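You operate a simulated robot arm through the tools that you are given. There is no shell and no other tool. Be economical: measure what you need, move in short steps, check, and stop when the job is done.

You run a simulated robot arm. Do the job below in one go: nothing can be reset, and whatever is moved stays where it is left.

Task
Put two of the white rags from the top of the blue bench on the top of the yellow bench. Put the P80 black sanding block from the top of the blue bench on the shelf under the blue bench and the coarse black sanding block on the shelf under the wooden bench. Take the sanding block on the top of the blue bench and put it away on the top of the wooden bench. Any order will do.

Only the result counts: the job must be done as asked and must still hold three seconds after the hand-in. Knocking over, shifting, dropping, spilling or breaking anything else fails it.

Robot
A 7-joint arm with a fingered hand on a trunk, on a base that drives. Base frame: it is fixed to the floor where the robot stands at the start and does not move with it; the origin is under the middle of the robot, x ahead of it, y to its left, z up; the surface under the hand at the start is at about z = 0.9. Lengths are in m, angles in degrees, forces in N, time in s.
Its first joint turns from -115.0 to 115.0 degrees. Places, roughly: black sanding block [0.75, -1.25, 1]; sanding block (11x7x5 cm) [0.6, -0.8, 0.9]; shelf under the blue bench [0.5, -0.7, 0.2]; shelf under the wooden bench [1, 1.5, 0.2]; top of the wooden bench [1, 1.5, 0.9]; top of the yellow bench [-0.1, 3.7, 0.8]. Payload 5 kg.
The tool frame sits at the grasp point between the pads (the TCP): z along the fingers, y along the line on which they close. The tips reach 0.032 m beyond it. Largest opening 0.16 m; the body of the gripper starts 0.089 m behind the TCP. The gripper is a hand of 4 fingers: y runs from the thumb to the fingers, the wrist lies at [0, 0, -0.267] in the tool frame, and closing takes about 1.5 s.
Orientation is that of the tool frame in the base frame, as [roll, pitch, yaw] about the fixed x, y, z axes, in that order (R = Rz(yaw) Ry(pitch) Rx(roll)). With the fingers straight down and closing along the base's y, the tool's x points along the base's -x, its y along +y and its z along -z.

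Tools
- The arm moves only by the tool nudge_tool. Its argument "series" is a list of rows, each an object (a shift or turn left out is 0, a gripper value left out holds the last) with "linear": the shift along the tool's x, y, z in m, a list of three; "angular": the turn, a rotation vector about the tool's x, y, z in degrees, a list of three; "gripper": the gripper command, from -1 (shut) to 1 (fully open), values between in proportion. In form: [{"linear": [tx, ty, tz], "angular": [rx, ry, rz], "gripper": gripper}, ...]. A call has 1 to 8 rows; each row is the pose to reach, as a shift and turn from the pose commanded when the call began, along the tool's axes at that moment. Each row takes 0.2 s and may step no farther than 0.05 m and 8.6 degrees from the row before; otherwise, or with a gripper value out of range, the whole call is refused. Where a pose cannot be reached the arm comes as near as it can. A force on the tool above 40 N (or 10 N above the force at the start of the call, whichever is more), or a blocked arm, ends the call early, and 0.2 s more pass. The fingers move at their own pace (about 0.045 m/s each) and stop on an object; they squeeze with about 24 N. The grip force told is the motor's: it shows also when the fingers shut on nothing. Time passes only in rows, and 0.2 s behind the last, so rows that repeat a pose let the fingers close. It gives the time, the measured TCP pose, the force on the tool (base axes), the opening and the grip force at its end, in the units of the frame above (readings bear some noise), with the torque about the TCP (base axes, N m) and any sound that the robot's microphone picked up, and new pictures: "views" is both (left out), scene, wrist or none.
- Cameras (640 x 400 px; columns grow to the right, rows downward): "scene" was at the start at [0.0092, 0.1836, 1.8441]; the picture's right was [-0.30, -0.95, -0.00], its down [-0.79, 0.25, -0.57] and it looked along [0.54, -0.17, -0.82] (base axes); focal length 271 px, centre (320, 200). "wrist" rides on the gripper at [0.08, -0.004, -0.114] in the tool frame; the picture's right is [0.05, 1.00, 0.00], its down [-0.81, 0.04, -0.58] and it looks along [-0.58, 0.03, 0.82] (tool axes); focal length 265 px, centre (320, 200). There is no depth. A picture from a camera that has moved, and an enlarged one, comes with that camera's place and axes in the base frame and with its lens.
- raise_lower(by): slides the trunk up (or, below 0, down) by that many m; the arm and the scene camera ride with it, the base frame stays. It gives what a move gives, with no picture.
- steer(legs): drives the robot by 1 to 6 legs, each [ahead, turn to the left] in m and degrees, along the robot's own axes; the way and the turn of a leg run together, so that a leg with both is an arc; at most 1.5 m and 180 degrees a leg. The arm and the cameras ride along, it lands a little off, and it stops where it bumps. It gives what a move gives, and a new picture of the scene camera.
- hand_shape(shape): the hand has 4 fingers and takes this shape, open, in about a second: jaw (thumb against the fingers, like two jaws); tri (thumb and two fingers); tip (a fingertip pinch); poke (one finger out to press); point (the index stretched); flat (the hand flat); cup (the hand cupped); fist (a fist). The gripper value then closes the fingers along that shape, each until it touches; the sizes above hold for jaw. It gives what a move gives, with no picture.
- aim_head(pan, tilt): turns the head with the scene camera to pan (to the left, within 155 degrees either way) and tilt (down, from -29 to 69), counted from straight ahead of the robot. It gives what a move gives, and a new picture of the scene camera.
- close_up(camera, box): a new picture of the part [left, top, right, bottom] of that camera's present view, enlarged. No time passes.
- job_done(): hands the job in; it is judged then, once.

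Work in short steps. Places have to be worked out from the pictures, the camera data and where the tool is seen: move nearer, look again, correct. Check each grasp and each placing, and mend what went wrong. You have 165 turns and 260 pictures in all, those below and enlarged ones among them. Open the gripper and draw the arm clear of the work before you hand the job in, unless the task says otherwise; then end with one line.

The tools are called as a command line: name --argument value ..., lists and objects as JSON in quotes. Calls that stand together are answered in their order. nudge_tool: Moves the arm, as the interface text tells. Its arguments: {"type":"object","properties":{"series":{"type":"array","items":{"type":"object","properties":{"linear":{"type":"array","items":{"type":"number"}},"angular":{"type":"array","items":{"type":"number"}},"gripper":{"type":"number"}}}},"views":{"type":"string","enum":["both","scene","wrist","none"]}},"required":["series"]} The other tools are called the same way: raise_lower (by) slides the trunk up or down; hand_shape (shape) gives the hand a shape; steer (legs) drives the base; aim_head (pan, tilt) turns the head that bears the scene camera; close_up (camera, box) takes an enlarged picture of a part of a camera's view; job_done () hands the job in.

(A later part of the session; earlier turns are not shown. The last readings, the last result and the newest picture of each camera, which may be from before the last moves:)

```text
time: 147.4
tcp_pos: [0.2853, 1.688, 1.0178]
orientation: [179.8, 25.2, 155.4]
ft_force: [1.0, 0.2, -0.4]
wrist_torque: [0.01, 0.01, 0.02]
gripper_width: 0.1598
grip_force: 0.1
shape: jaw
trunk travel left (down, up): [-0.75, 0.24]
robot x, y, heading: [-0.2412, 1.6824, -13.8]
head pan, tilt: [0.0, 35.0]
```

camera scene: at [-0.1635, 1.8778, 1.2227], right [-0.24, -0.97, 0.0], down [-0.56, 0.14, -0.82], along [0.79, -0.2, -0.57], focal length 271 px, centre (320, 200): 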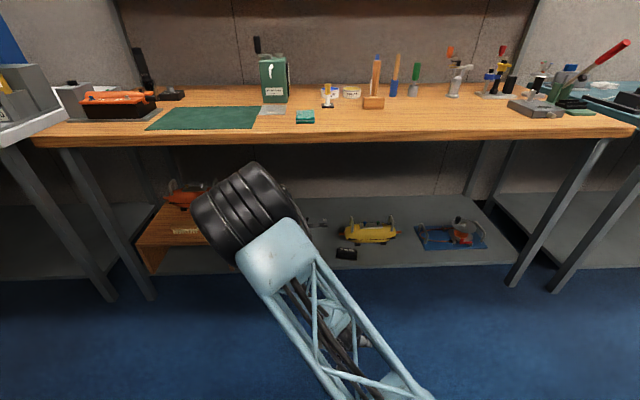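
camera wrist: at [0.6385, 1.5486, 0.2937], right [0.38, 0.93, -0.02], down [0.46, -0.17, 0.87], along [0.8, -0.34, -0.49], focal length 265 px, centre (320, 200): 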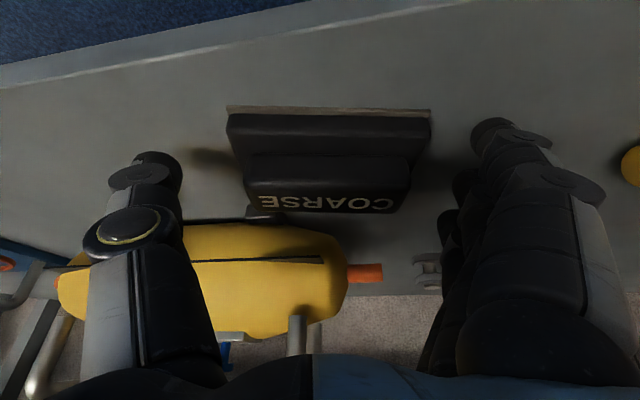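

COARSE sits on the shelf, nothing disturbed. Straighten the tool, raise, and drive back to the blue bench for the plain block.

nudge_tool --series '[{"linear": [-0.019, 0, -0.041], "angular": [0, 8.3, 0]}, {"linear": [-0.038, 0, -0.0815], "angular": [0, 16.6, 0]}, {"linear": [-0.057, 0, -0.122], "angular": [0, 25, 0]}, {"linear": [-0.076, 0, -0.163], "angular": [0, 25, 0]}, {"linear": [-0.085, 0, -0.18], "angular": [0, 25, 0]}]' --views "none"

nudge_tool --series '[{"angular": [0, 0, -6]}, {"angular": [0, 0, -11]}]' --views "none"

steer --legs '[[0, -88]]'

```text
time: 148.6
tcp_pos: [0.2848, 1.7073, 1.2173]
orientation: [179.6, 0.1, 158.0]
ft_force: [1.1, -2.8, 0.0]
wrist_torque: [0.35, 0.08, -0.05]
gripper_width: 0.1599
grip_force: 0.0
shape: jaw
trunk travel left (down, up): [-0.75, 0.24]
robot x, y, heading: [-0.2389, 1.6852, -14.3]
head pan, tilt: [0.0, 35.0]
```

```text
time: 149.2
tcp_pos: [0.2849, 1.6856, 1.2148]
orientation: [179.7, 0.2, 166.5]
ft_force: [0.6, 0.2, 0.4]
wrist_torque: [0.01, 0.03, -0.04]
gripper_width: 0.1599
grip_force: 0.1
shape: jaw
trunk travel left (down, up): [-0.75, 0.24]
robot x, y, heading: [-0.2421, 1.6854, -13.9]
head pan, tilt: [0.0, 35.0]
```

```text
time: 153.6
tcp_pos: [-0.2212, 1.1595, 1.2166]
orientation: [179.6, 0.1, 78.4]
ft_force: [-1.1, 0.7, -0.1]
wrist_torque: [-0.03, -0.03, 0.02]
gripper_width: 0.1599
grip_force: 0.1
shape: jaw
trunk travel left (down, up): [-0.75, 0.24]
robot x, y, heading: [-0.2394, 1.685, -102.2]
head pan, tilt: [0.0, 35.0]
camera scene: at [-0.0472, 1.617, 1.9228], right [-0.98, 0.21, 0.0], down [0.12, 0.56, -0.82], along [-0.17, -0.8, -0.57], focal length 271 px, centre (320, 200)
```

scene: 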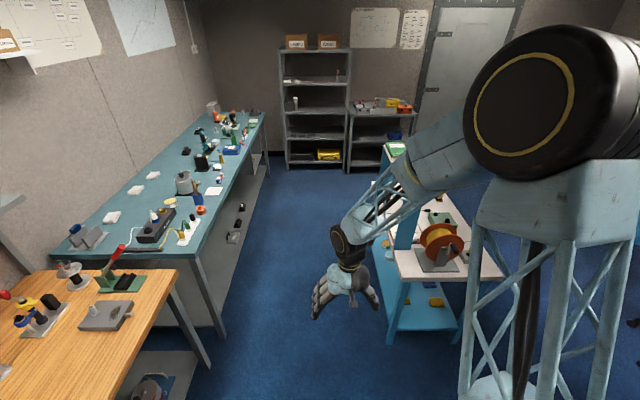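

Path: angle slightly left past the cart, then straight along the bench, face it at y≈-0.6.

steer --legs '[[0, 15], [1.3, 0], [0, -14], [1.0, 0], [0, 91], [0.2, 0]]'

aim_head --pan 0 --tilt 50

```text
time: 171.8
tcp_pos: [0.4073, -0.5825, 1.2145]
orientation: [179.8, 0.2, 171.3]
ft_force: [0.5, -0.2, -0.3]
wrist_torque: [0.02, 0.04, -0.01]
gripper_width: 0.1601
grip_force: 0.1
shape: jaw
trunk travel left (down, up): [-0.75, 0.24]
robot x, y, heading: [-0.1158, -0.6329, -9.2]
head pan, tilt: [0.0, 35.0]
camera scene: at [-0.0551, -0.4302, 1.9227], right [-0.16, -0.99, 0.0], down [-0.57, 0.09, -0.82], along [0.81, -0.13, -0.57], focal length 271 px, centre (320, 200)
```

scene: 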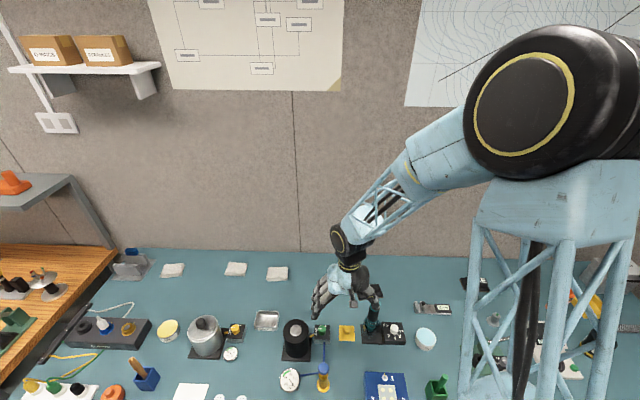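

```text
time: 172.6
tcp_pos: [0.406, -0.5824, 1.2158]
orientation: [179.7, 0.3, 171.5]
ft_force: [0.4, 0.0, 0.3]
wrist_torque: [0.0, 0.03, 0.01]
gripper_width: 0.1597
grip_force: 0.1
shape: jaw
trunk travel left (down, up): [-0.75, 0.24]
robot x, y, heading: [-0.1148, -0.6273, -9.0]
head pan, tilt: [0.0, 50.0]
camera scene: at [-0.0677, -0.4283, 1.9011], right [-0.16, -0.99, 0.0], down [-0.76, 0.12, -0.64], along [0.64, -0.1, -0.77], focal length 271 px, centre (320, 200)
```

scene: 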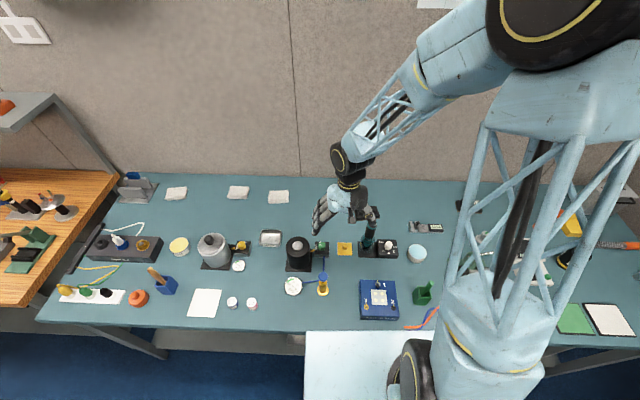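

The plain block lies behind the hand at about (0.625, -0.765); screwdriver top is ~1.09, so I travel at 1.2.

nudge_tool --series '[{"linear": [-0.036, -0.031, 0]}, {"linear": [-0.072, -0.061, 0]}, {"linear": [-0.107, -0.092, 0]}, {"linear": [-0.143, -0.122, 0]}, {"linear": [-0.179, -0.153, 0]}]' --views "wrist"

```text
time: 173.8
tcp_pos: [0.5606, -0.7582, 1.2156]
orientation: [179.7, 0.1, 171.4]
ft_force: [0.7, 0.1, 0.1]
wrist_torque: [0.02, 0.02, -0.02]
gripper_width: 0.1598
grip_force: 0.1
shape: jaw
trunk travel left (down, up): [-0.75, 0.24]
robot x, y, heading: [-0.1156, -0.629, -9.0]
head pan, tilt: [0.0, 50.0]
camera wrist: at [0.4807, -0.7536, 1.3273], right [0.1, 1.0, 0.01], down [0.81, -0.08, 0.58], along [0.58, -0.05, -0.82], focal length 265 px, centre (320, 200)
```

wrist: 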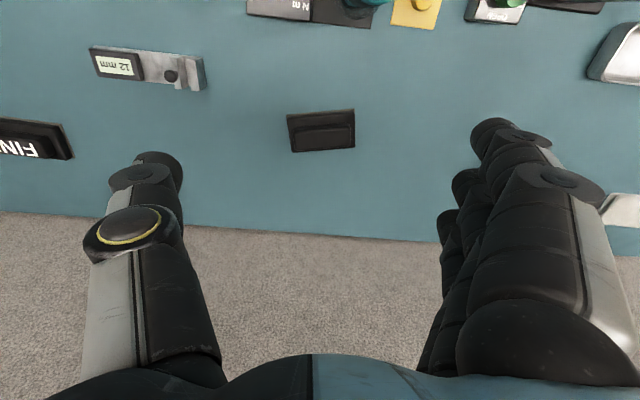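

Block at (0.634, -0.762), needs ~8° yaw. Descending with the tool straight down keeps clear of the screwdriver at (0.46, -0.69).

nudge_tool --series '[{"linear": [-0.04, 0.004, 0.01], "angular": [0, 0, -4]}, {"linear": [-0.074, 0.007, 0.03], "angular": [0, 0, -8]}, {"linear": [-0.074, 0.007, 0.07], "angular": [0, 0, -8]}, {"linear": [-0.074, 0.007, 0.115], "angular": [0, 0, -8]}, {"linear": [-0.074, 0.007, 0.16], "angular": [0, 0, -8]}]' --views "both"

```text
time: 175.0
tcp_pos: [0.6323, -0.7619, 1.0533]
orientation: [179.7, 0.2, 179.4]
ft_force: [-0.3, -0.6, 0.3]
wrist_torque: [0.0, -0.01, 0.02]
gripper_width: 0.1596
grip_force: 0.2
shape: jaw
trunk travel left (down, up): [-0.75, 0.24]
robot x, y, heading: [-0.1153, -0.6287, -8.8]
head pan, tilt: [0.0, 50.0]
camera scene: at [-0.0667, -0.429, 1.9011], right [-0.16, -0.99, 0.0], down [-0.76, 0.12, -0.64], along [0.63, -0.1, -0.77], focal length 271 px, centre (320, 200)
camera wrist: at [0.5513, -0.7671, 1.1662], right [-0.04, 1.0, 0.0], down [0.81, 0.03, 0.58], along [0.58, 0.03, -0.81], focal length 265 px, centre (320, 200)
```

scene: 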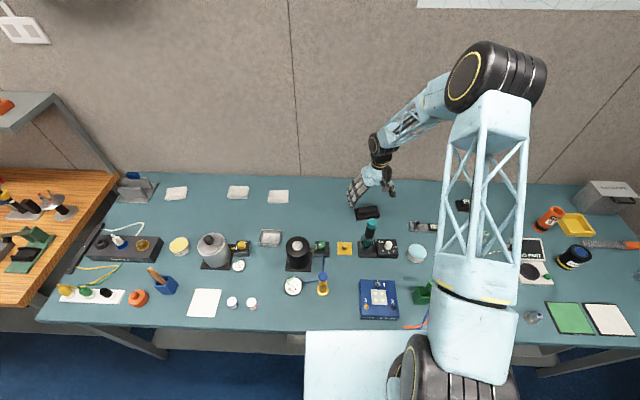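
wrist: 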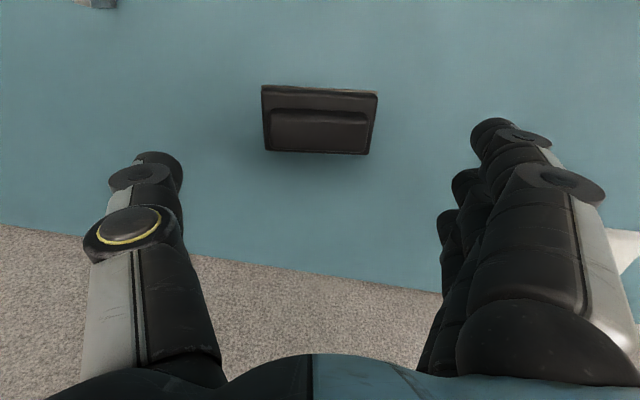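

nudge_tool --series '[{"linear": [0, -0.002, 0.045], "angular": [0, 0, 2]}, {"linear": [0, -0.002, 0.09], "angular": [0, 0, 3]}, {"linear": [0, -0.002, 0.108], "angular": [0, 0, 3]}]' --views "none"

nudge_tool --series '[{"gripper": -1}, {"gripper": -1}, {"gripper": -1}, {"gripper": -1}, {"gripper": -1}, {"gripper": -1}, {"gripper": -1}, {"gripper": -1}]' --views "wrist"

```text
time: 175.8
tcp_pos: [0.6346, -0.7661, 0.947]
orientation: [179.8, 0.2, 176.4]
ft_force: [1.1, 0.3, 0.6]
wrist_torque: [0.0, 0.0, 0.01]
gripper_width: 0.1598
grip_force: 0.0
shape: jaw
trunk travel left (down, up): [-0.75, 0.24]
robot x, y, heading: [-0.1181, -0.628, -8.9]
head pan, tilt: [0.0, 50.0]
```

```text
time: 177.6
tcp_pos: [0.6354, -0.7645, 0.9485]
orientation: [179.8, 0.2, 176.4]
ft_force: [0.3, 1.1, 11.7]
wrist_torque: [0.8, -0.15, -0.02]
gripper_width: 0.0849
grip_force: 23.6
shape: jaw
trunk travel left (down, up): [-0.75, 0.24]
robot x, y, heading: [-0.1165, -0.6332, -9.2]
head pan, tilt: [0.0, 50.0]
camera wrist: at [0.5534, -0.7654, 1.0616], right [0.01, 1.0, 0.0], down [0.81, -0.01, 0.58], along [0.58, 0.0, -0.81], focal length 265 px, centre (320, 200)
```

wrist: 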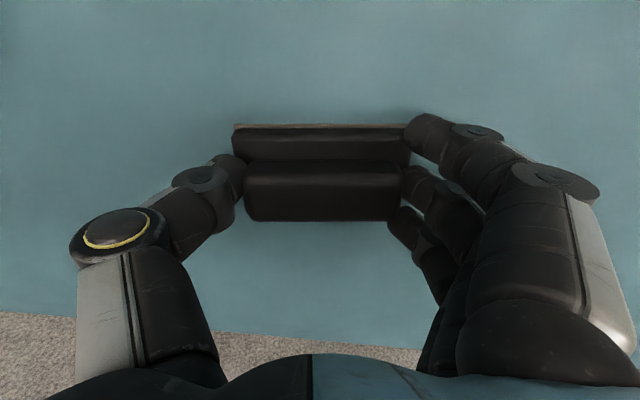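

Good grip, all fingers on it. Lift to z≈1.2.

nudge_tool --series '[{"linear": [0, 0, -0.02]}, {"linear": [0, 0, -0.05]}, {"linear": [0, 0, -0.1]}, {"linear": [0, 0, -0.15]}, {"linear": [0, 0, -0.2]}, {"linear": [0, 0, -0.25]}, {"linear": [0, 0, -0.28]}]' --views "wrist"

```text
time: 179.2
tcp_pos: [0.6334, -0.765, 1.2258]
orientation: [179.9, 0.2, 176.4]
ft_force: [0.2, -0.6, -1.2]
wrist_torque: [-0.05, 0.02, 0.0]
gripper_width: 0.0848
grip_force: 24.2
shape: jaw
trunk travel left (down, up): [-0.75, 0.24]
robot x, y, heading: [-0.1197, -0.6316, -9.3]
head pan, tilt: [0.0, 50.0]
camera wrist: at [0.5522, -0.7654, 1.3393], right [0.01, 1.0, 0.0], down [0.81, -0.01, 0.58], along [0.58, 0.0, -0.81], focal length 265 px, centre (320, 200)
```

wrist: 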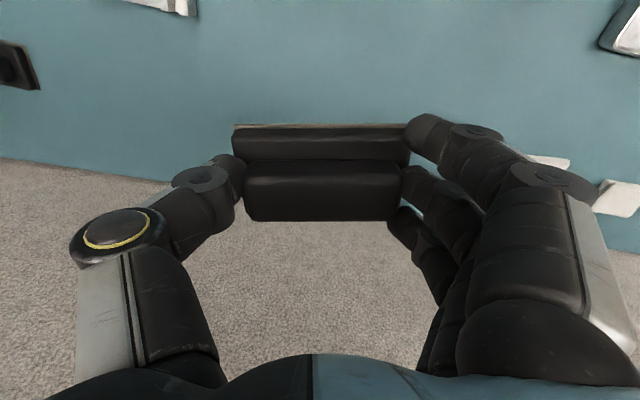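

nudge_tool --series '[{"linear": [0.04, 0.025, 0]}, {"linear": [0.08, 0.05, 0]}, {"linear": [0.12, 0.075, 0]}, {"linear": [0.16, 0.1, 0]}, {"linear": [0.2, 0.125, 0]}, {"linear": [0.24, 0.15, 0]}]' --views "none"

steer --legs '[[-0.24, 0], [0, 89], [1.0, 0], [0.9, 0], [0, -89]]'

aim_head --pan 0 --tilt 50

```text
time: 180.6
tcp_pos: [0.4009, -0.6041, 1.2286]
orientation: [180.0, 0.3, 176.4]
ft_force: [0.7, 0.3, -1.4]
wrist_torque: [-0.06, 0.0, 0.01]
gripper_width: 0.0845
grip_force: 24.4
shape: jaw
trunk travel left (down, up): [-0.75, 0.24]
robot x, y, heading: [-0.1145, -0.6302, -9.0]
head pan, tilt: [0.0, 50.0]
```

```text
time: 199.4
tcp_pos: [0.3944, 1.3427, 1.2266]
orientation: [179.7, 0.2, -178.2]
ft_force: [-0.5, 0.1, -0.9]
wrist_torque: [-0.01, 0.01, 0.03]
gripper_width: 0.0849
grip_force: 24.0
shape: jaw
trunk travel left (down, up): [-0.75, 0.24]
robot x, y, heading: [-0.1203, 1.2721, -3.8]
head pan, tilt: [0.0, 50.0]
camera scene: at [-0.0911, 1.4742, 1.9011], right [-0.07, -1.0, 0.0], down [-0.76, 0.05, -0.64], along [0.64, -0.04, -0.77], focal length 271 px, centre (320, 200)
```

scene: 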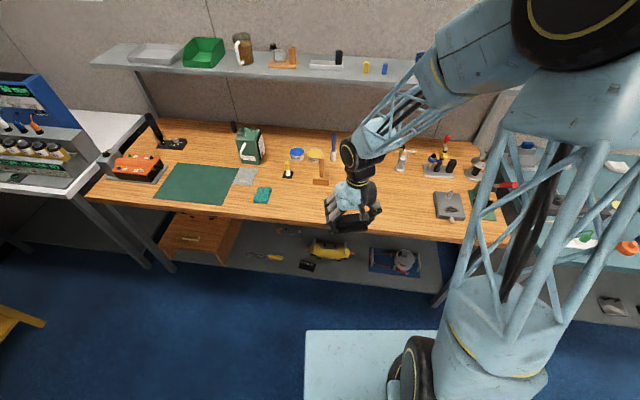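

```text
time: 200.0
tcp_pos: [0.3924, 1.3426, 1.2264]
orientation: [179.7, 0.2, -178.4]
ft_force: [-0.8, -0.4, -0.7]
wrist_torque: [0.02, 0.03, 0.01]
gripper_width: 0.0846
grip_force: 24.2
shape: jaw
trunk travel left (down, up): [-0.75, 0.24]
robot x, y, heading: [-0.1239, 1.2681, -3.2]
head pan, tilt: [0.0, 50.0]
camera scene: at [-0.0911, 1.4746, 1.901], right [-0.07, -1.0, 0.0], down [-0.76, 0.05, -0.64], along [0.64, -0.04, -0.77], focal length 271 px, centre (320, 200)
```

scene: 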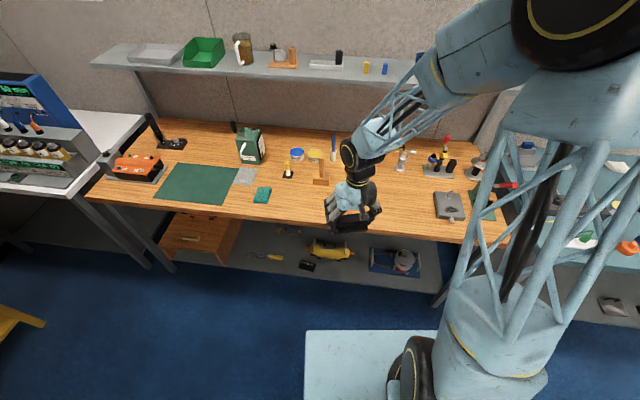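

COARSE is visible flat on the shelf. Free spot on the wooden top at about (0.72, 1.20); move over it.

nudge_tool --series '[{"linear": [-0.0405, -0.019, 0]}, {"linear": [-0.081, -0.038, 0]}, {"linear": [-0.1215, -0.057, 0]}, {"linear": [-0.162, -0.076, 0]}, {"linear": [-0.2025, -0.095, 0]}, {"linear": [-0.243, -0.114, 0]}, {"linear": [-0.2835, -0.133, 0.03]}, {"linear": [-0.324, -0.152, 0.06]}]' --views "both"

```text
refused: row 7 steps farther than a row can; nothing moved
```

nudge_tool --series '[{"linear": [-0.0405, -0.019, 0]}, {"linear": [-0.081, -0.038, 0]}, {"linear": [-0.1215, -0.057, 0]}, {"linear": [-0.162, -0.076, 0]}, {"linear": [-0.2025, -0.095, 0]}, {"linear": [-0.243, -0.114, 0]}, {"linear": [-0.2835, -0.133, 0]}, {"linear": [-0.324, -0.152, 0]}]' --views "both"

```text
time: 201.8
tcp_pos: [0.7216, 1.202, 1.2256]
orientation: [179.7, 0.1, -178.3]
ft_force: [-0.3, 0.4, -2.1]
wrist_torque: [-0.03, 0.04, 0.02]
gripper_width: 0.0846
grip_force: 24.2
shape: jaw
trunk travel left (down, up): [-0.75, 0.24]
robot x, y, heading: [-0.1208, 1.2698, -4.1]
head pan, tilt: [0.0, 50.0]
camera scene: at [-0.0892, 1.4737, 1.901], right [-0.07, -1.0, 0.0], down [-0.77, 0.05, -0.64], along [0.64, -0.04, -0.77], focal length 271 px, centre (320, 200)
camera wrist: at [0.6417, 1.1941, 1.3387], right [-0.08, 1.0, 0.0], down [0.81, 0.06, 0.58], along [0.58, 0.05, -0.82], focal length 265 px, centre (320, 200)
```

scene: 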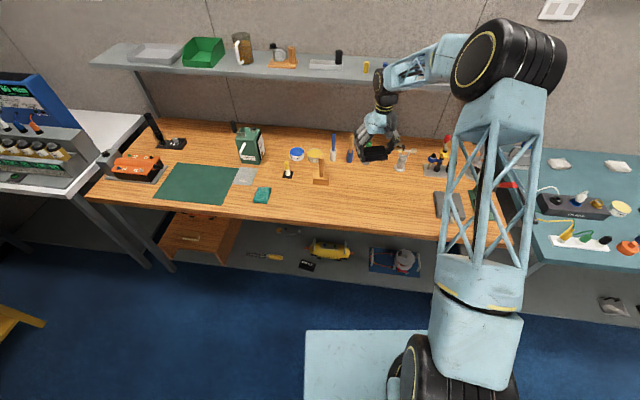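
wrist: 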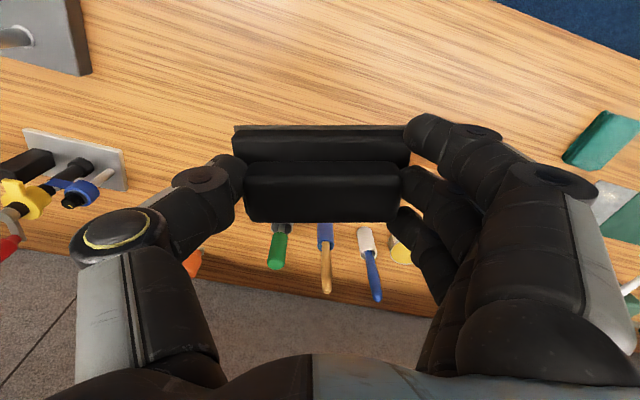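

Bare wood beneath (row ~78 in the wrist view). Lower.

nudge_tool --series '[{"linear": [0, 0, 0.05]}, {"linear": [0, 0, 0.1]}, {"linear": [0, 0, 0.15]}, {"linear": [0, 0, 0.2]}, {"linear": [0, 0, 0.24]}, {"linear": [0, 0, 0.255]}]' --views "wrist"

nudge_tool --series '[{"linear": [0, 0, 0.005]}, {"linear": [0, 0, 0.01]}, {"linear": [0, 0, 0.015]}, {"linear": [0, 0, 0.02]}, {"linear": [0, 0, 0.025]}, {"linear": [0, 0, 0.03]}, {"linear": [0, 0, 0.035]}]' --views "wrist"

```text
time: 203.2
tcp_pos: [0.7223, 1.2008, 0.9719]
orientation: [179.8, 0.2, -178.3]
ft_force: [0.3, -0.2, -1.6]
wrist_torque: [-0.01, 0.05, -0.01]
gripper_width: 0.0844
grip_force: 23.9
shape: jaw
trunk travel left (down, up): [-0.75, 0.24]
robot x, y, heading: [-0.1216, 1.2724, -3.7]
head pan, tilt: [0.0, 50.0]
camera wrist: at [0.6413, 1.1927, 1.084], right [-0.08, 1.0, 0.0], down [0.81, 0.06, 0.58], along [0.58, 0.05, -0.81], focal length 265 px, centre (320, 200)
```

wrist: 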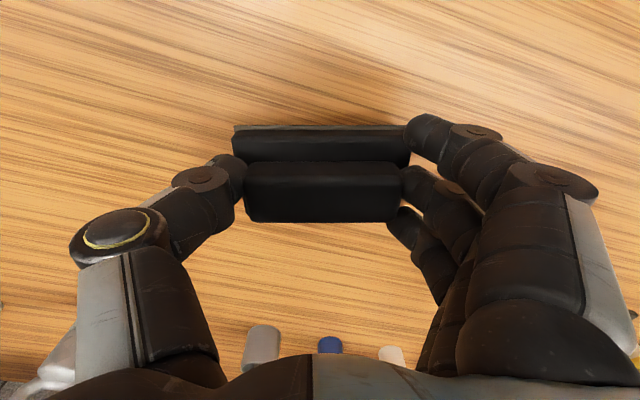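

```text
time: 204.7
tcp_pos: [0.7231, 1.2012, 0.9478]
orientation: [179.8, 0.6, -178.2]
ft_force: [-12.9, -1.0, 24.9]
wrist_torque: [1.12, 0.29, 0.61]
gripper_width: 0.084
grip_force: 24.2
shape: jaw
trunk travel left (down, up): [-0.75, 0.24]
robot x, y, heading: [-0.1203, 1.2723, -3.7]
head pan, tilt: [0.0, 50.0]
stopped in row 7: the force on the tool passed its limit at 45 N (the readings are from after the stop); the commanded pose is now the measured one
camera wrist: at [0.642, 1.1937, 1.0608], right [-0.08, 1.0, 0.0], down [0.81, 0.06, 0.59], along [0.58, 0.05, -0.81], focal length 265 px, centre (320, 200)
```

wrist: 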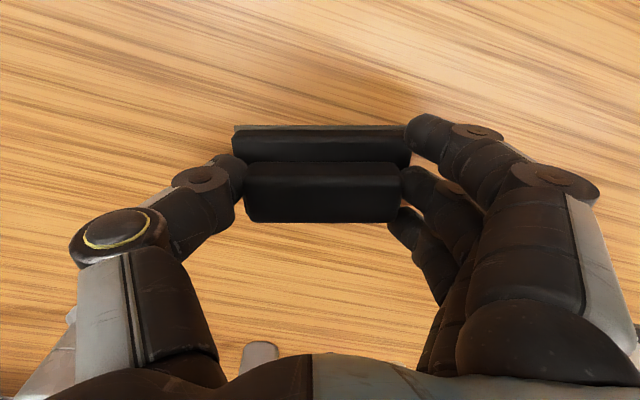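

Contact. Ease up 3 mm, open, then lift away.

nudge_tool --series '[{"linear": [0, 0, -0.003], "gripper": -1}, {"linear": [0, 0, -0.003], "gripper": 0}, {"linear": [0, 0, -0.003], "gripper": 1}, {"linear": [0, 0, -0.003], "gripper": 1}, {"linear": [0, 0, -0.003], "gripper": 1}, {"linear": [0, 0, -0.003], "gripper": 1}, {"linear": [0, 0, -0.003], "gripper": 1}]' --views "none"

nudge_tool --series '[{"linear": [0, 0, -0.03]}, {"linear": [0, 0, -0.06]}, {"linear": [0, 0, -0.1]}, {"linear": [0, 0, -0.15]}, {"linear": [0, 0, -0.2]}, {"linear": [0, 0, -0.25]}]' --views "wrist"

nudge_tool --series '[{"linear": [0.04, 0.015, 0]}, {"linear": [0.08, 0.03, 0]}, {"linear": [0.12, 0.045, 0]}, {"linear": [0.16, 0.06, 0]}, {"linear": [0.2, 0.075, 0]}, {"linear": [0.24, 0.09, 0]}, {"linear": [0.28, 0.1, 0]}, {"linear": [0.32, 0.11, 0]}]' --views "none"

```text
time: 206.3
tcp_pos: [0.7248, 1.2024, 0.9473]
orientation: [179.8, 0.4, -178.3]
ft_force: [0.7, 0.0, -0.1]
wrist_torque: [0.0, 0.02, 0.01]
gripper_width: 0.1599
grip_force: 0.0
shape: jaw
trunk travel left (down, up): [-0.75, 0.24]
robot x, y, heading: [-0.1208, 1.2696, -3.8]
head pan, tilt: [0.0, 50.0]
```

```text
time: 207.7
tcp_pos: [0.7179, 1.2045, 1.1956]
orientation: [179.8, 0.5, -178.3]
ft_force: [-0.2, 0.2, -0.1]
wrist_torque: [0.0, 0.0, 0.0]
gripper_width: 0.1599
grip_force: 0.1
shape: jaw
trunk travel left (down, up): [-0.75, 0.24]
robot x, y, heading: [-0.1228, 1.2669, -3.5]
head pan, tilt: [0.0, 50.0]
camera wrist: at [0.6381, 1.1955, 1.308], right [-0.08, 1.0, 0.0], down [0.81, 0.06, 0.58], along [0.58, 0.05, -0.81], focal length 265 px, centre (320, 200)
```

wrist: 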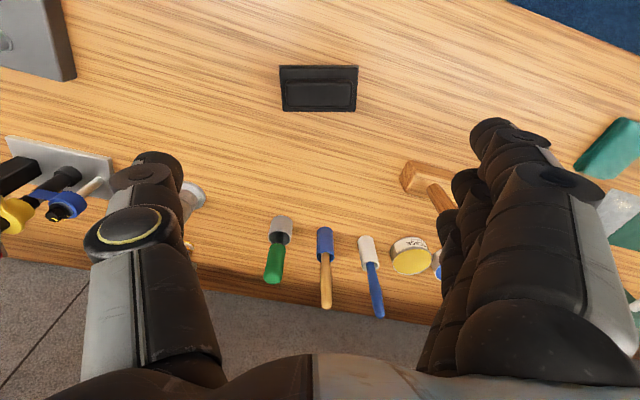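

```text
time: 209.5
tcp_pos: [0.3987, 1.3037, 1.193]
orientation: [179.8, 0.4, -178.3]
ft_force: [0.1, 0.1, -0.3]
wrist_torque: [-0.02, -0.02, -0.04]
gripper_width: 0.1599
grip_force: 0.0
shape: jaw
trunk travel left (down, up): [-0.75, 0.24]
robot x, y, heading: [-0.1258, 1.269, -3.8]
head pan, tilt: [0.0, 50.0]
```

The three blocks are in place. Now drive to the rags at the blue bench (y≈-0.2).

steer --legs '[[0, -94], [1.43, 0], [0, 88], [0.28, 0]]'

aim_head --pan 0 --tilt 52

```text
time: 226.5
tcp_pos: [0.3799, -0.2539, 1.1913]
orientation: [179.9, 0.3, 172.0]
ft_force: [-0.4, 0.2, -0.5]
wrist_torque: [-0.01, 0.01, 0.01]
gripper_width: 0.1602
grip_force: 0.1
shape: jaw
trunk travel left (down, up): [-0.75, 0.24]
robot x, y, heading: [-0.142, -0.1983, -13.1]
head pan, tilt: [0.0, 50.0]
camera scene: at [-0.0748, -0.0033, 1.901], right [-0.23, -0.97, 0.0], down [-0.75, 0.18, -0.64], along [0.62, -0.15, -0.77], focal length 271 px, centre (320, 200)
```

scene: 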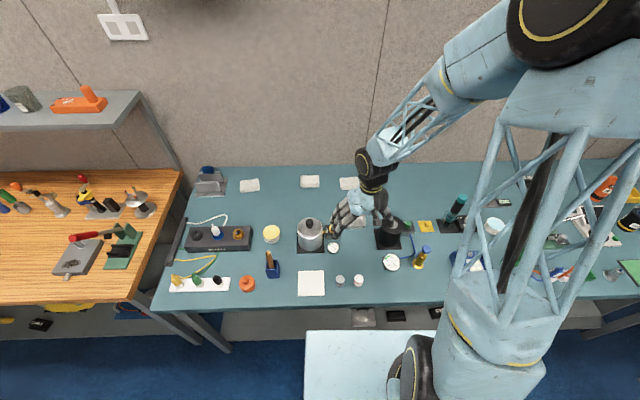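

```text
time: 227.1
tcp_pos: [0.3791, -0.2549, 1.1924]
orientation: [179.8, 0.4, 172.0]
ft_force: [0.2, -0.2, 0.1]
wrist_torque: [-0.01, -0.03, -0.05]
gripper_width: 0.1598
grip_force: 0.0
shape: jaw
trunk travel left (down, up): [-0.75, 0.24]
robot x, y, heading: [-0.1386, -0.1998, -13.4]
head pan, tilt: [0.0, 52.0]
camera scene: at [-0.0784, -0.0025, 1.8984], right [-0.23, -0.97, 0.0], down [-0.77, 0.18, -0.62], along [0.6, -0.14, -0.79], focal length 271 px, centre (320, 200)
```

scene: 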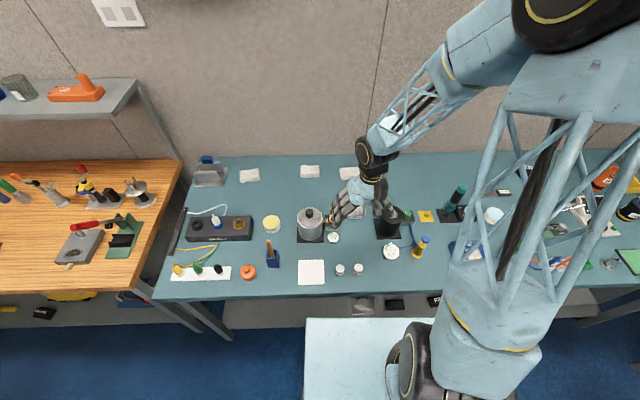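

I'll move 0.09 closer, and take the hand forward over rag A, between pot and black spool, at height.

steer --legs '[[0.09, 0]]'

nudge_tool --series '[{"linear": [-0.045, 0, 0]}, {"linear": [-0.09, 0, 0]}, {"linear": [-0.135, 0, 0]}, {"linear": [-0.18, 0, 0]}, {"linear": [-0.225, 0, 0]}]' --views "wrist"

```text
time: 228.2
tcp_pos: [0.4672, -0.2742, 1.1926]
orientation: [179.8, 0.3, 172.1]
ft_force: [1.1, 0.0, -0.4]
wrist_torque: [0.04, 0.08, 0.01]
gripper_width: 0.16
grip_force: 0.0
shape: jaw
trunk travel left (down, up): [-0.75, 0.24]
robot x, y, heading: [-0.0521, -0.2199, -13.4]
head pan, tilt: [0.0, 52.0]
camera scene: at [0.0107, -0.0235, 1.8983], right [-0.23, -0.97, 0.0], down [-0.77, 0.18, -0.61], along [0.6, -0.14, -0.79], focal length 271 px, centre (320, 200)
```

scene: 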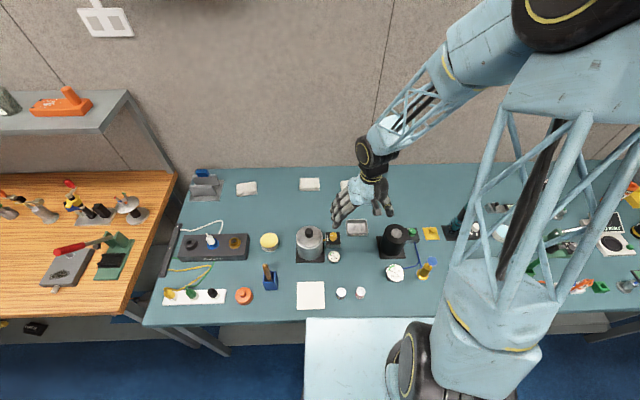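

```text
time: 229.4
tcp_pos: [0.6891, -0.3053, 1.1906]
orientation: [179.8, 0.3, 172.1]
ft_force: [0.2, -1.2, -0.1]
wrist_torque: [0.0, 0.01, 0.0]
gripper_width: 0.1598
grip_force: 0.0
shape: jaw
trunk travel left (down, up): [-0.75, 0.24]
robot x, y, heading: [-0.0513, -0.2179, -13.1]
head pan, tilt: [0.0, 52.0]
camera wrist: at [0.6081, -0.2993, 1.3036], right [0.09, 1.0, 0.0], down [0.81, -0.07, 0.58], along [0.58, -0.05, -0.81], focal length 265 px, centre (320, 200)
```

wrist: 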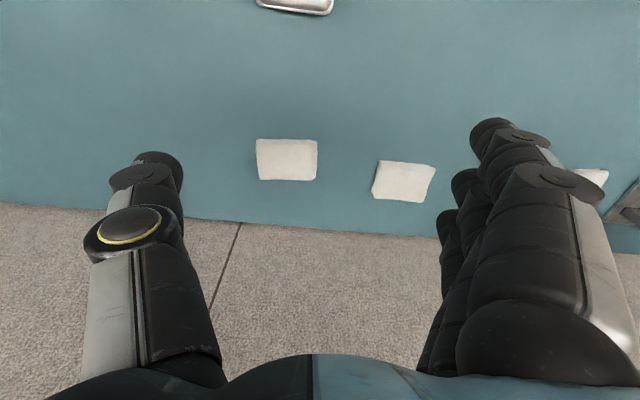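

close_up --camera "wrist" --box '[220, 110, 460, 230]'

```text
2.67 times, centred on (340, 170) of wrist
camera zoom: at [0.6081, -0.2993, 1.3036], right [0.09, 1.0, 0.0], down [0.81, -0.07, 0.58], along [0.58, -0.05, -0.81], focal length 708 px, centre (267, 280)
```

zoom: 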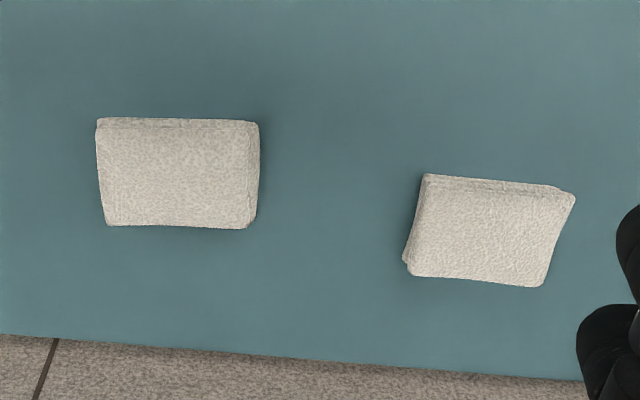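

Folded terry rags confirmed. Rag A centre ≈ (0.799, -0.371), already aligned. Move over it and down to 1.02.

nudge_tool --series '[{"linear": [-0.04, -0.017, 0]}, {"linear": [-0.08, -0.034, 0.01]}, {"linear": [-0.118, -0.05, 0.03]}, {"linear": [-0.118, -0.05, 0.075]}, {"linear": [-0.118, -0.05, 0.12]}, {"linear": [-0.118, -0.05, 0.165]}]' --views "wrist"

```text
time: 230.8
tcp_pos: [0.7964, -0.372, 1.0325]
orientation: [179.8, 0.5, 172.1]
ft_force: [0.5, 0.1, -0.1]
wrist_torque: [0.01, 0.04, -0.02]
gripper_width: 0.1598
grip_force: 0.1
shape: jaw
trunk travel left (down, up): [-0.75, 0.24]
robot x, y, heading: [-0.0536, -0.2217, -13.1]
head pan, tilt: [0.0, 52.0]
camera wrist: at [0.7166, -0.3669, 1.1446], right [0.09, 1.0, 0.0], down [0.81, -0.07, 0.58], along [0.58, -0.05, -0.81], focal length 265 px, centre (320, 200)
```

wrist: 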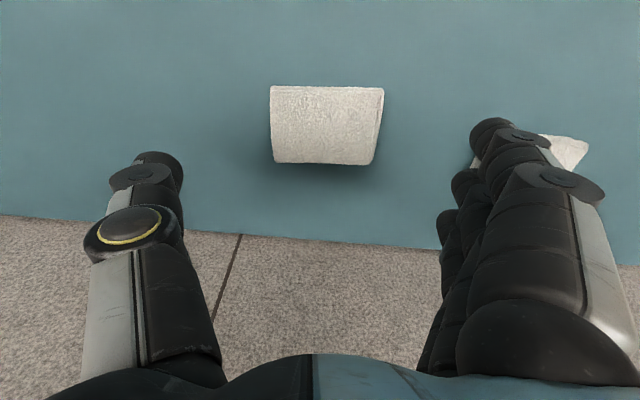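

Centred; rag B clears the fingers by ~4 cm. Descend and close.

nudge_tool --series '[{"linear": [0, 0, 0.04]}, {"linear": [0, 0, 0.07]}, {"linear": [0, 0, 0.09]}]' --views "none"

nudge_tool --series '[{"gripper": -1}, {"gripper": -1}, {"gripper": -1}, {"gripper": -1}, {"gripper": -1}, {"gripper": -1}, {"gripper": -1}, {"gripper": -1}]' --views "wrist"

```text
time: 231.6
tcp_pos: [0.799, -0.3701, 0.94]
orientation: [179.8, 0.4, 172.0]
ft_force: [-0.4, 0.0, 0.2]
wrist_torque: [-0.01, 0.02, -0.02]
gripper_width: 0.1598
grip_force: 0.1
shape: jaw
trunk travel left (down, up): [-0.75, 0.24]
robot x, y, heading: [-0.0508, -0.2161, -13.4]
head pan, tilt: [0.0, 52.0]
```

```text
time: 233.4
tcp_pos: [0.8, -0.3695, 0.942]
orientation: [179.9, 0.4, 172.2]
ft_force: [-0.2, -0.7, -1.0]
wrist_torque: [0.0, 0.01, 0.01]
gripper_width: 0.0893
grip_force: 24.9
shape: jaw
trunk travel left (down, up): [-0.75, 0.24]
robot x, y, heading: [-0.0565, -0.2187, -13.2]
head pan, tilt: [0.0, 52.0]
camera wrist: at [0.7186, -0.3638, 1.0536], right [0.09, 1.0, 0.0], down [0.81, -0.07, 0.58], along [0.58, -0.05, -0.81], focal length 265 px, centre (320, 200)
```

wrist: 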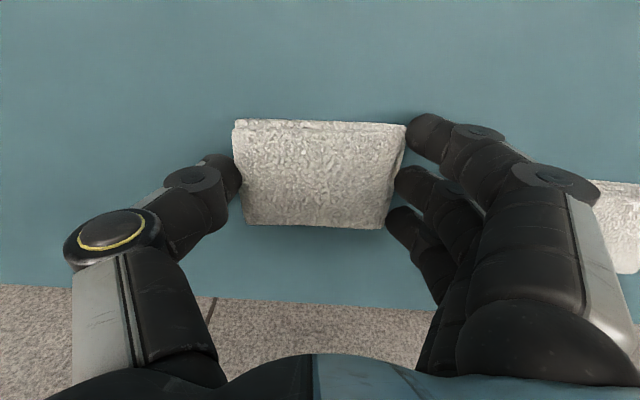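

Gripped well. Lift.

nudge_tool --series '[{"linear": [0, 0, -0.02]}, {"linear": [0, 0, -0.05]}, {"linear": [0, 0, -0.1]}, {"linear": [0, 0, -0.15]}, {"linear": [0, 0, -0.2]}, {"linear": [0, 0, -0.25]}, {"linear": [0, 0, -0.28]}]' --views "wrist"

```text
time: 235.0
tcp_pos: [0.798, -0.3731, 1.2197]
orientation: [179.8, 0.5, 172.1]
ft_force: [-0.4, 0.3, -0.8]
wrist_torque: [0.0, -0.02, 0.03]
gripper_width: 0.0893
grip_force: 23.6
shape: jaw
trunk travel left (down, up): [-0.75, 0.24]
robot x, y, heading: [-0.0524, -0.2181, -13.3]
head pan, tilt: [0.0, 52.0]
camera wrist: at [0.7169, -0.3683, 1.3319], right [0.09, 1.0, 0.0], down [0.81, -0.07, 0.58], along [0.58, -0.05, -0.81], focal length 265 px, centre (320, 200)
```

wrist: 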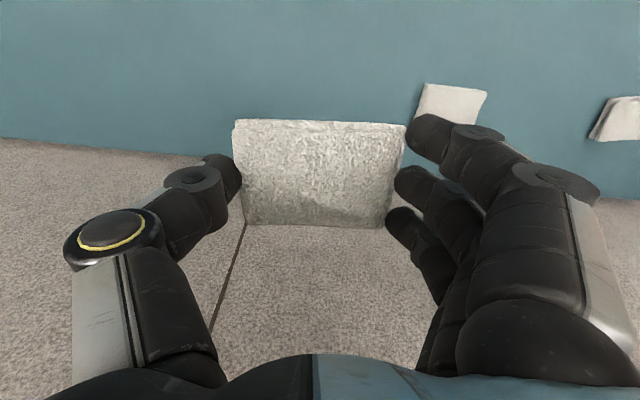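

nudge_tool --series '[{"linear": [0.042, 0.003, 0]}, {"linear": [0.084, 0.006, 0]}, {"linear": [0.126, 0.01, 0]}, {"linear": [0.168, 0.013, 0]}, {"linear": [0.21, 0.016, 0]}, {"linear": [0.252, 0.019, 0]}, {"linear": [0.294, 0.022, 0]}, {"linear": [0.336, 0.025, 0]}]' --views "none"

steer --legs '[[-0.28, 0], [0, 94], [1.2, 0], [1.1, 0]]'

aim_head --pan 10 --tilt 40

```text
time: 236.8
tcp_pos: [0.4671, -0.2988, 1.2189]
orientation: [179.8, 0.6, 172.0]
ft_force: [-0.3, -0.3, 0.6]
wrist_torque: [-0.01, 0.0, 0.0]
gripper_width: 0.0893
grip_force: 23.8
shape: jaw
trunk travel left (down, up): [-0.75, 0.24]
robot x, y, heading: [-0.0552, -0.2223, -13.2]
head pan, tilt: [0.0, 52.0]
```

```text
time: 254.2
tcp_pos: [-0.0219, 2.7006, 1.2186]
orientation: [179.7, 0.4, -90.1]
ft_force: [-0.8, 1.1, -0.3]
wrist_torque: [-0.06, -0.01, -0.02]
gripper_width: 0.0895
grip_force: 24.1
shape: jaw
trunk travel left (down, up): [-0.75, 0.24]
robot x, y, heading: [-0.0367, 2.1722, 84.5]
head pan, tilt: [0.0, 52.0]
camera scene: at [-0.2328, 2.2094, 1.8984], right [1.0, -0.1, 0.0], down [-0.08, -0.78, -0.62], along [0.06, 0.61, -0.79], focal length 271 px, centre (320, 200)
```

scene: 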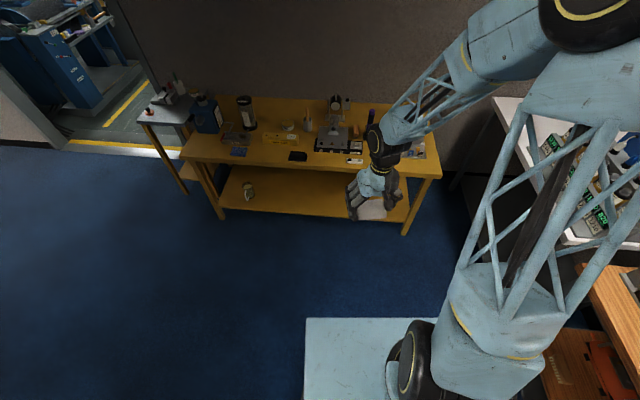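

```text
time: 254.9
tcp_pos: [-0.0209, 2.699, 1.2166]
orientation: [179.8, 0.4, -90.2]
ft_force: [-0.7, -0.3, -0.9]
wrist_torque: [0.02, 0.01, -0.04]
gripper_width: 0.0893
grip_force: 23.5
shape: jaw
trunk travel left (down, up): [-0.75, 0.24]
robot x, y, heading: [-0.0338, 2.1722, 84.1]
head pan, tilt: [10.0, 40.0]
camera scene: at [-0.2466, 2.2191, 1.9152], right [1.0, 0.08, 0.0], down [0.05, -0.64, -0.77], along [-0.06, 0.76, -0.64], focal length 271 px, centre (320, 200)
```

scene: 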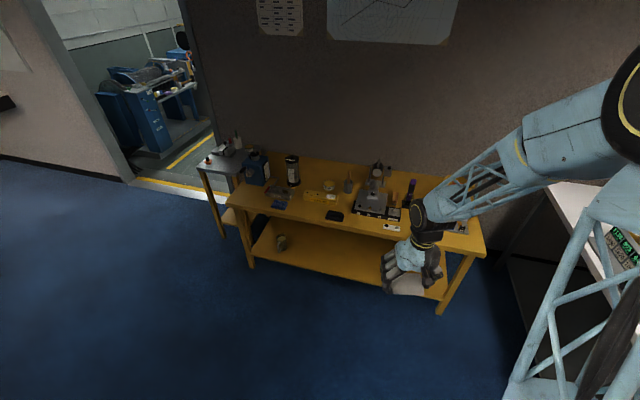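

close_up --camera "scene" --box '[210, 140, 500, 280]'

```text
2.21 times, centred on (355, 210) of scene
camera zoom: at [-0.2466, 2.2191, 1.9152], right [1.0, 0.08, 0.0], down [0.05, -0.64, -0.77], along [-0.06, 0.76, -0.64], focal length 597 px, centre (243, 178)
```

zoom: 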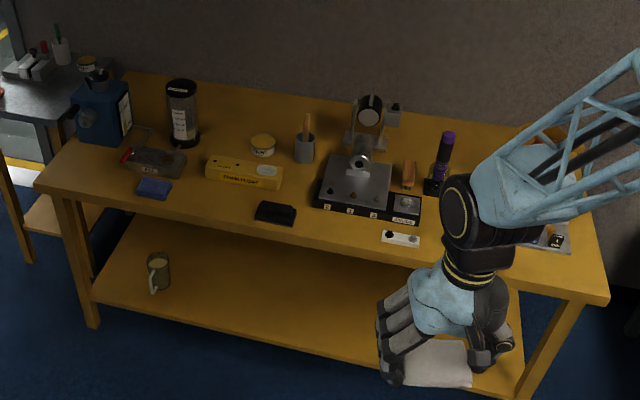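

Free spots on the yellow top: front strip between blue sponge and black block (~(-0.42, 3.425)), and front-left corner (~(-0.80, 3.54)). Drive to about (-0.5, 2.75).

steer --legs '[[0, 42], [0.74, 0], [0, -47]]'

aim_head --pan 0 --tilt 50

```text
time: 263.1
tcp_pos: [-0.4106, 3.2846, 1.2187]
orientation: [179.8, 0.4, -94.9]
ft_force: [0.0, -0.6, 0.4]
wrist_torque: [-0.02, -0.01, -0.03]
gripper_width: 0.0893
grip_force: 24.3
shape: jaw
trunk travel left (down, up): [-0.75, 0.24]
robot x, y, heading: [-0.4643, 2.7613, 79.5]
head pan, tilt: [10.0, 40.0]
camera scene: at [-0.6736, 2.8233, 1.9152], right [1.0, -0.01, 0.0], down [0.0, -0.64, -0.77], along [0.0, 0.77, -0.64], focal length 271 px, centre (320, 200)
```

scene: 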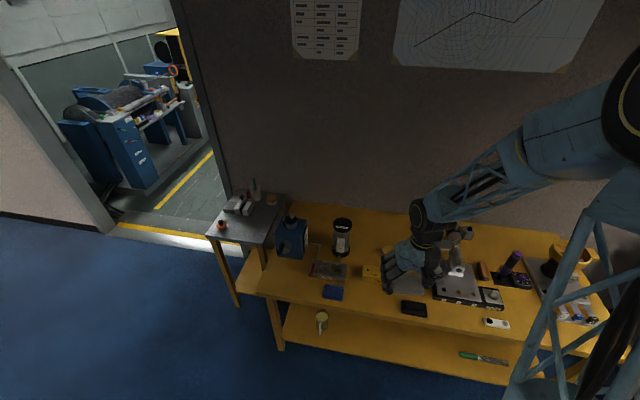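

```text
time: 263.8
tcp_pos: [-0.4096, 3.2848, 1.2188]
orientation: [179.8, 0.4, -94.9]
ft_force: [-0.1, -0.4, -0.6]
wrist_torque: [0.02, 0.02, -0.01]
gripper_width: 0.0892
grip_force: 24.3
shape: jaw
trunk travel left (down, up): [-0.75, 0.24]
robot x, y, heading: [-0.4642, 2.7584, 79.6]
head pan, tilt: [0.0, 50.0]
camera scene: at [-0.6607, 2.8141, 1.9011], right [0.98, -0.18, 0.0], down [-0.14, -0.75, -0.64], along [0.12, 0.63, -0.77], focal length 271 px, centre (320, 200)
```

scene: 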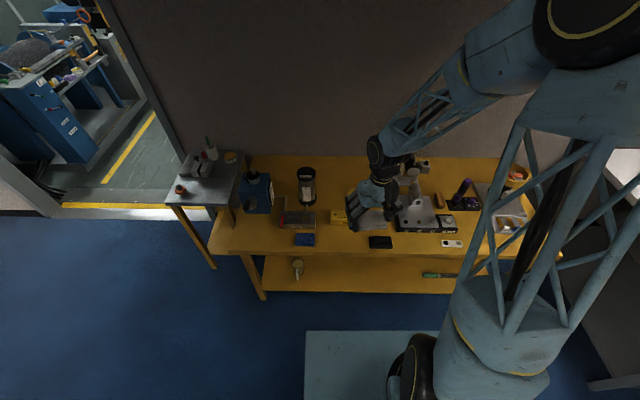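

nudge_tool --series '[{"linear": [0, 0.02, 0]}]' --views "wrist"

```text
time: 264.2
tcp_pos: [-0.4304, 3.2849, 1.2164]
orientation: [179.8, 0.4, -95.0]
ft_force: [-0.5, 0.2, -1.0]
wrist_torque: [0.0, 0.01, -0.01]
gripper_width: 0.0894
grip_force: 24.6
shape: jaw
trunk travel left (down, up): [-0.75, 0.24]
robot x, y, heading: [-0.4654, 2.76, 79.7]
head pan, tilt: [0.0, 50.0]
camera wrist: at [-0.4338, 3.2031, 1.33], right [-1.0, 0.03, 0.0], down [0.03, 0.81, 0.58], along [0.02, 0.58, -0.81], focal length 265 px, centre (320, 200)
```

wrist: 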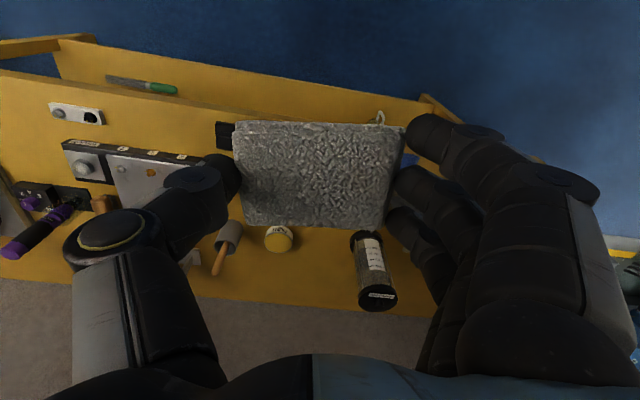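

Gap is ~24 cm wide and ~13 cm deep centred (-0.44, 3.45). Align with the table edge and lower to z≈0.95.

nudge_tool --series '[{"linear": [-0.04, 0.006, 0.01], "angular": [0, 0, 3]}, {"linear": [-0.08, 0.012, 0.03], "angular": [0, 0, 6]}, {"linear": [-0.12, 0.018, 0.055], "angular": [0, 0, 6]}, {"linear": [-0.15, 0.022, 0.09], "angular": [0, 0, 6]}, {"linear": [-0.1635, 0.024, 0.135], "angular": [0, 0, 6]}, {"linear": [-0.1635, 0.024, 0.18], "angular": [0, 0, 6]}, {"linear": [-0.1635, 0.024, 0.225], "angular": [0, 0, 6]}, {"linear": [-0.1635, 0.024, 0.265], "angular": [0, 0, 6]}]' --views "both"

```text
time: 266.0
tcp_pos: [-0.4432, 3.4519, 0.9548]
orientation: [179.7, 0.4, -100.8]
ft_force: [-0.1, 0.0, -0.1]
wrist_torque: [-0.02, 0.01, -0.02]
gripper_width: 0.0895
grip_force: 23.5
shape: jaw
trunk travel left (down, up): [-0.75, 0.24]
robot x, y, heading: [-0.4642, 2.758, 79.5]
head pan, tilt: [0.0, 50.0]
camera scene: at [-0.6606, 2.8152, 1.9011], right [0.98, -0.18, 0.0], down [-0.14, -0.75, -0.64], along [0.12, 0.63, -0.77], focal length 271 px, centre (320, 200)
camera wrist: at [-0.4539, 3.3691, 1.0676], right [-0.99, 0.14, 0.0], down [0.11, 0.8, 0.58], along [0.08, 0.58, -0.81], focal length 265 px, centre (320, 200)
```

scene: 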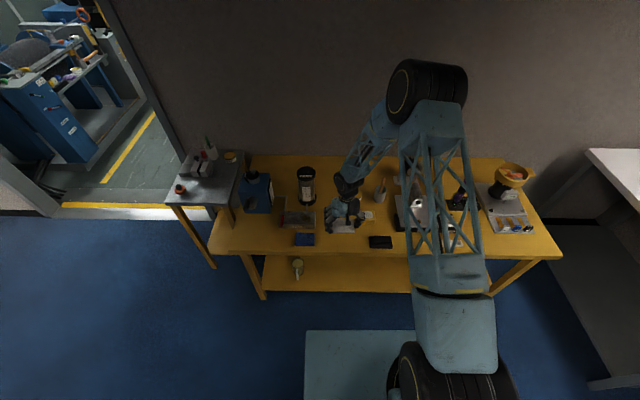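
wrist: 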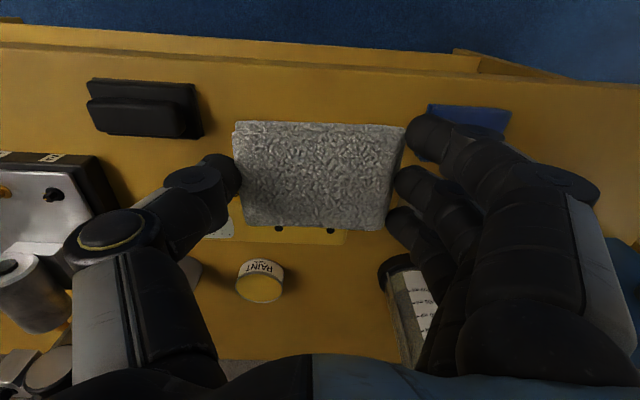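

close_up --camera "scene" --box '[280, 180, 420, 270]'

close_up --camera "wrist" --box '[180, 80, 480, 280]'

```text
4.44 times, centred on (350, 225) of scene
camera zoom: at [-0.6606, 2.8152, 1.9011], right [0.98, -0.18, 0.0], down [-0.14, -0.75, -0.64], along [0.12, 0.63, -0.77], focal length 1203 px, centre (187, 89)
```

zoom: 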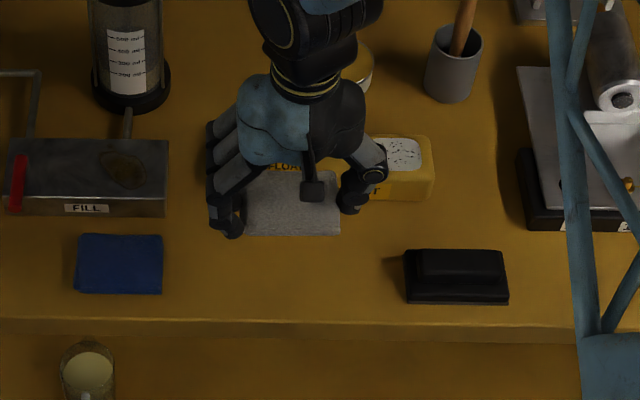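

```text
2.00 times, centred on (330, 180) of wrist
camera zoom: at [-0.4539, 3.3691, 1.0676], right [-0.99, 0.14, 0.0], down [0.11, 0.8, 0.58], along [0.08, 0.58, -0.81], focal length 531 px, centre (300, 240)
```

zoom: 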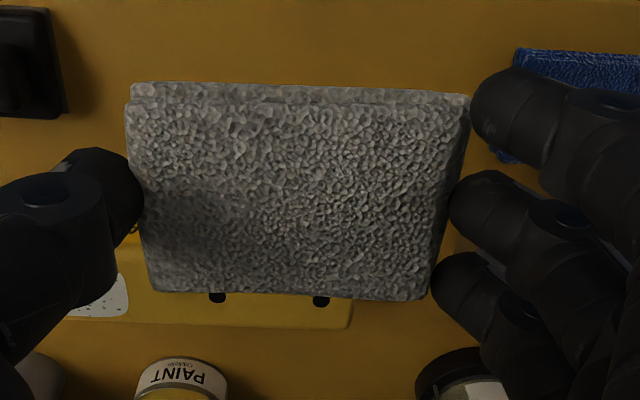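

The landing point falls in the middle of the gap. Lower and creep to contact.

nudge_tool --series '[{"linear": [-0.004, 0, 0.045]}, {"linear": [-0.008, 0, 0.085]}, {"linear": [-0.008, 0, 0.095]}, {"linear": [-0.008, 0, 0.1]}, {"linear": [-0.008, 0, 0.105]}, {"linear": [-0.008, 0, 0.11]}, {"linear": [-0.008, 0, 0.115]}, {"linear": [-0.008, 0, 0.12]}]' --views "wrist"

```text
time: 267.8
tcp_pos: [-0.4395, 3.4616, 0.8328]
orientation: [179.7, 0.5, -100.9]
ft_force: [-0.3, -0.1, -0.4]
wrist_torque: [-0.01, 0.0, 0.0]
gripper_width: 0.0891
grip_force: 24.4
shape: jaw
trunk travel left (down, up): [-0.75, 0.24]
robot x, y, heading: [-0.4663, 2.755, 79.3]
head pan, tilt: [0.0, 50.0]
camera wrist: at [-0.4506, 3.3798, 0.9468], right [-0.99, 0.14, 0.0], down [0.11, 0.8, 0.58], along [0.08, 0.58, -0.81], focal length 265 px, centre (320, 200)
```

wrist: 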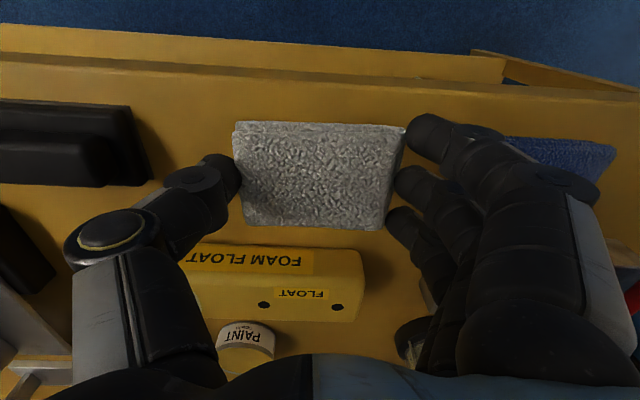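

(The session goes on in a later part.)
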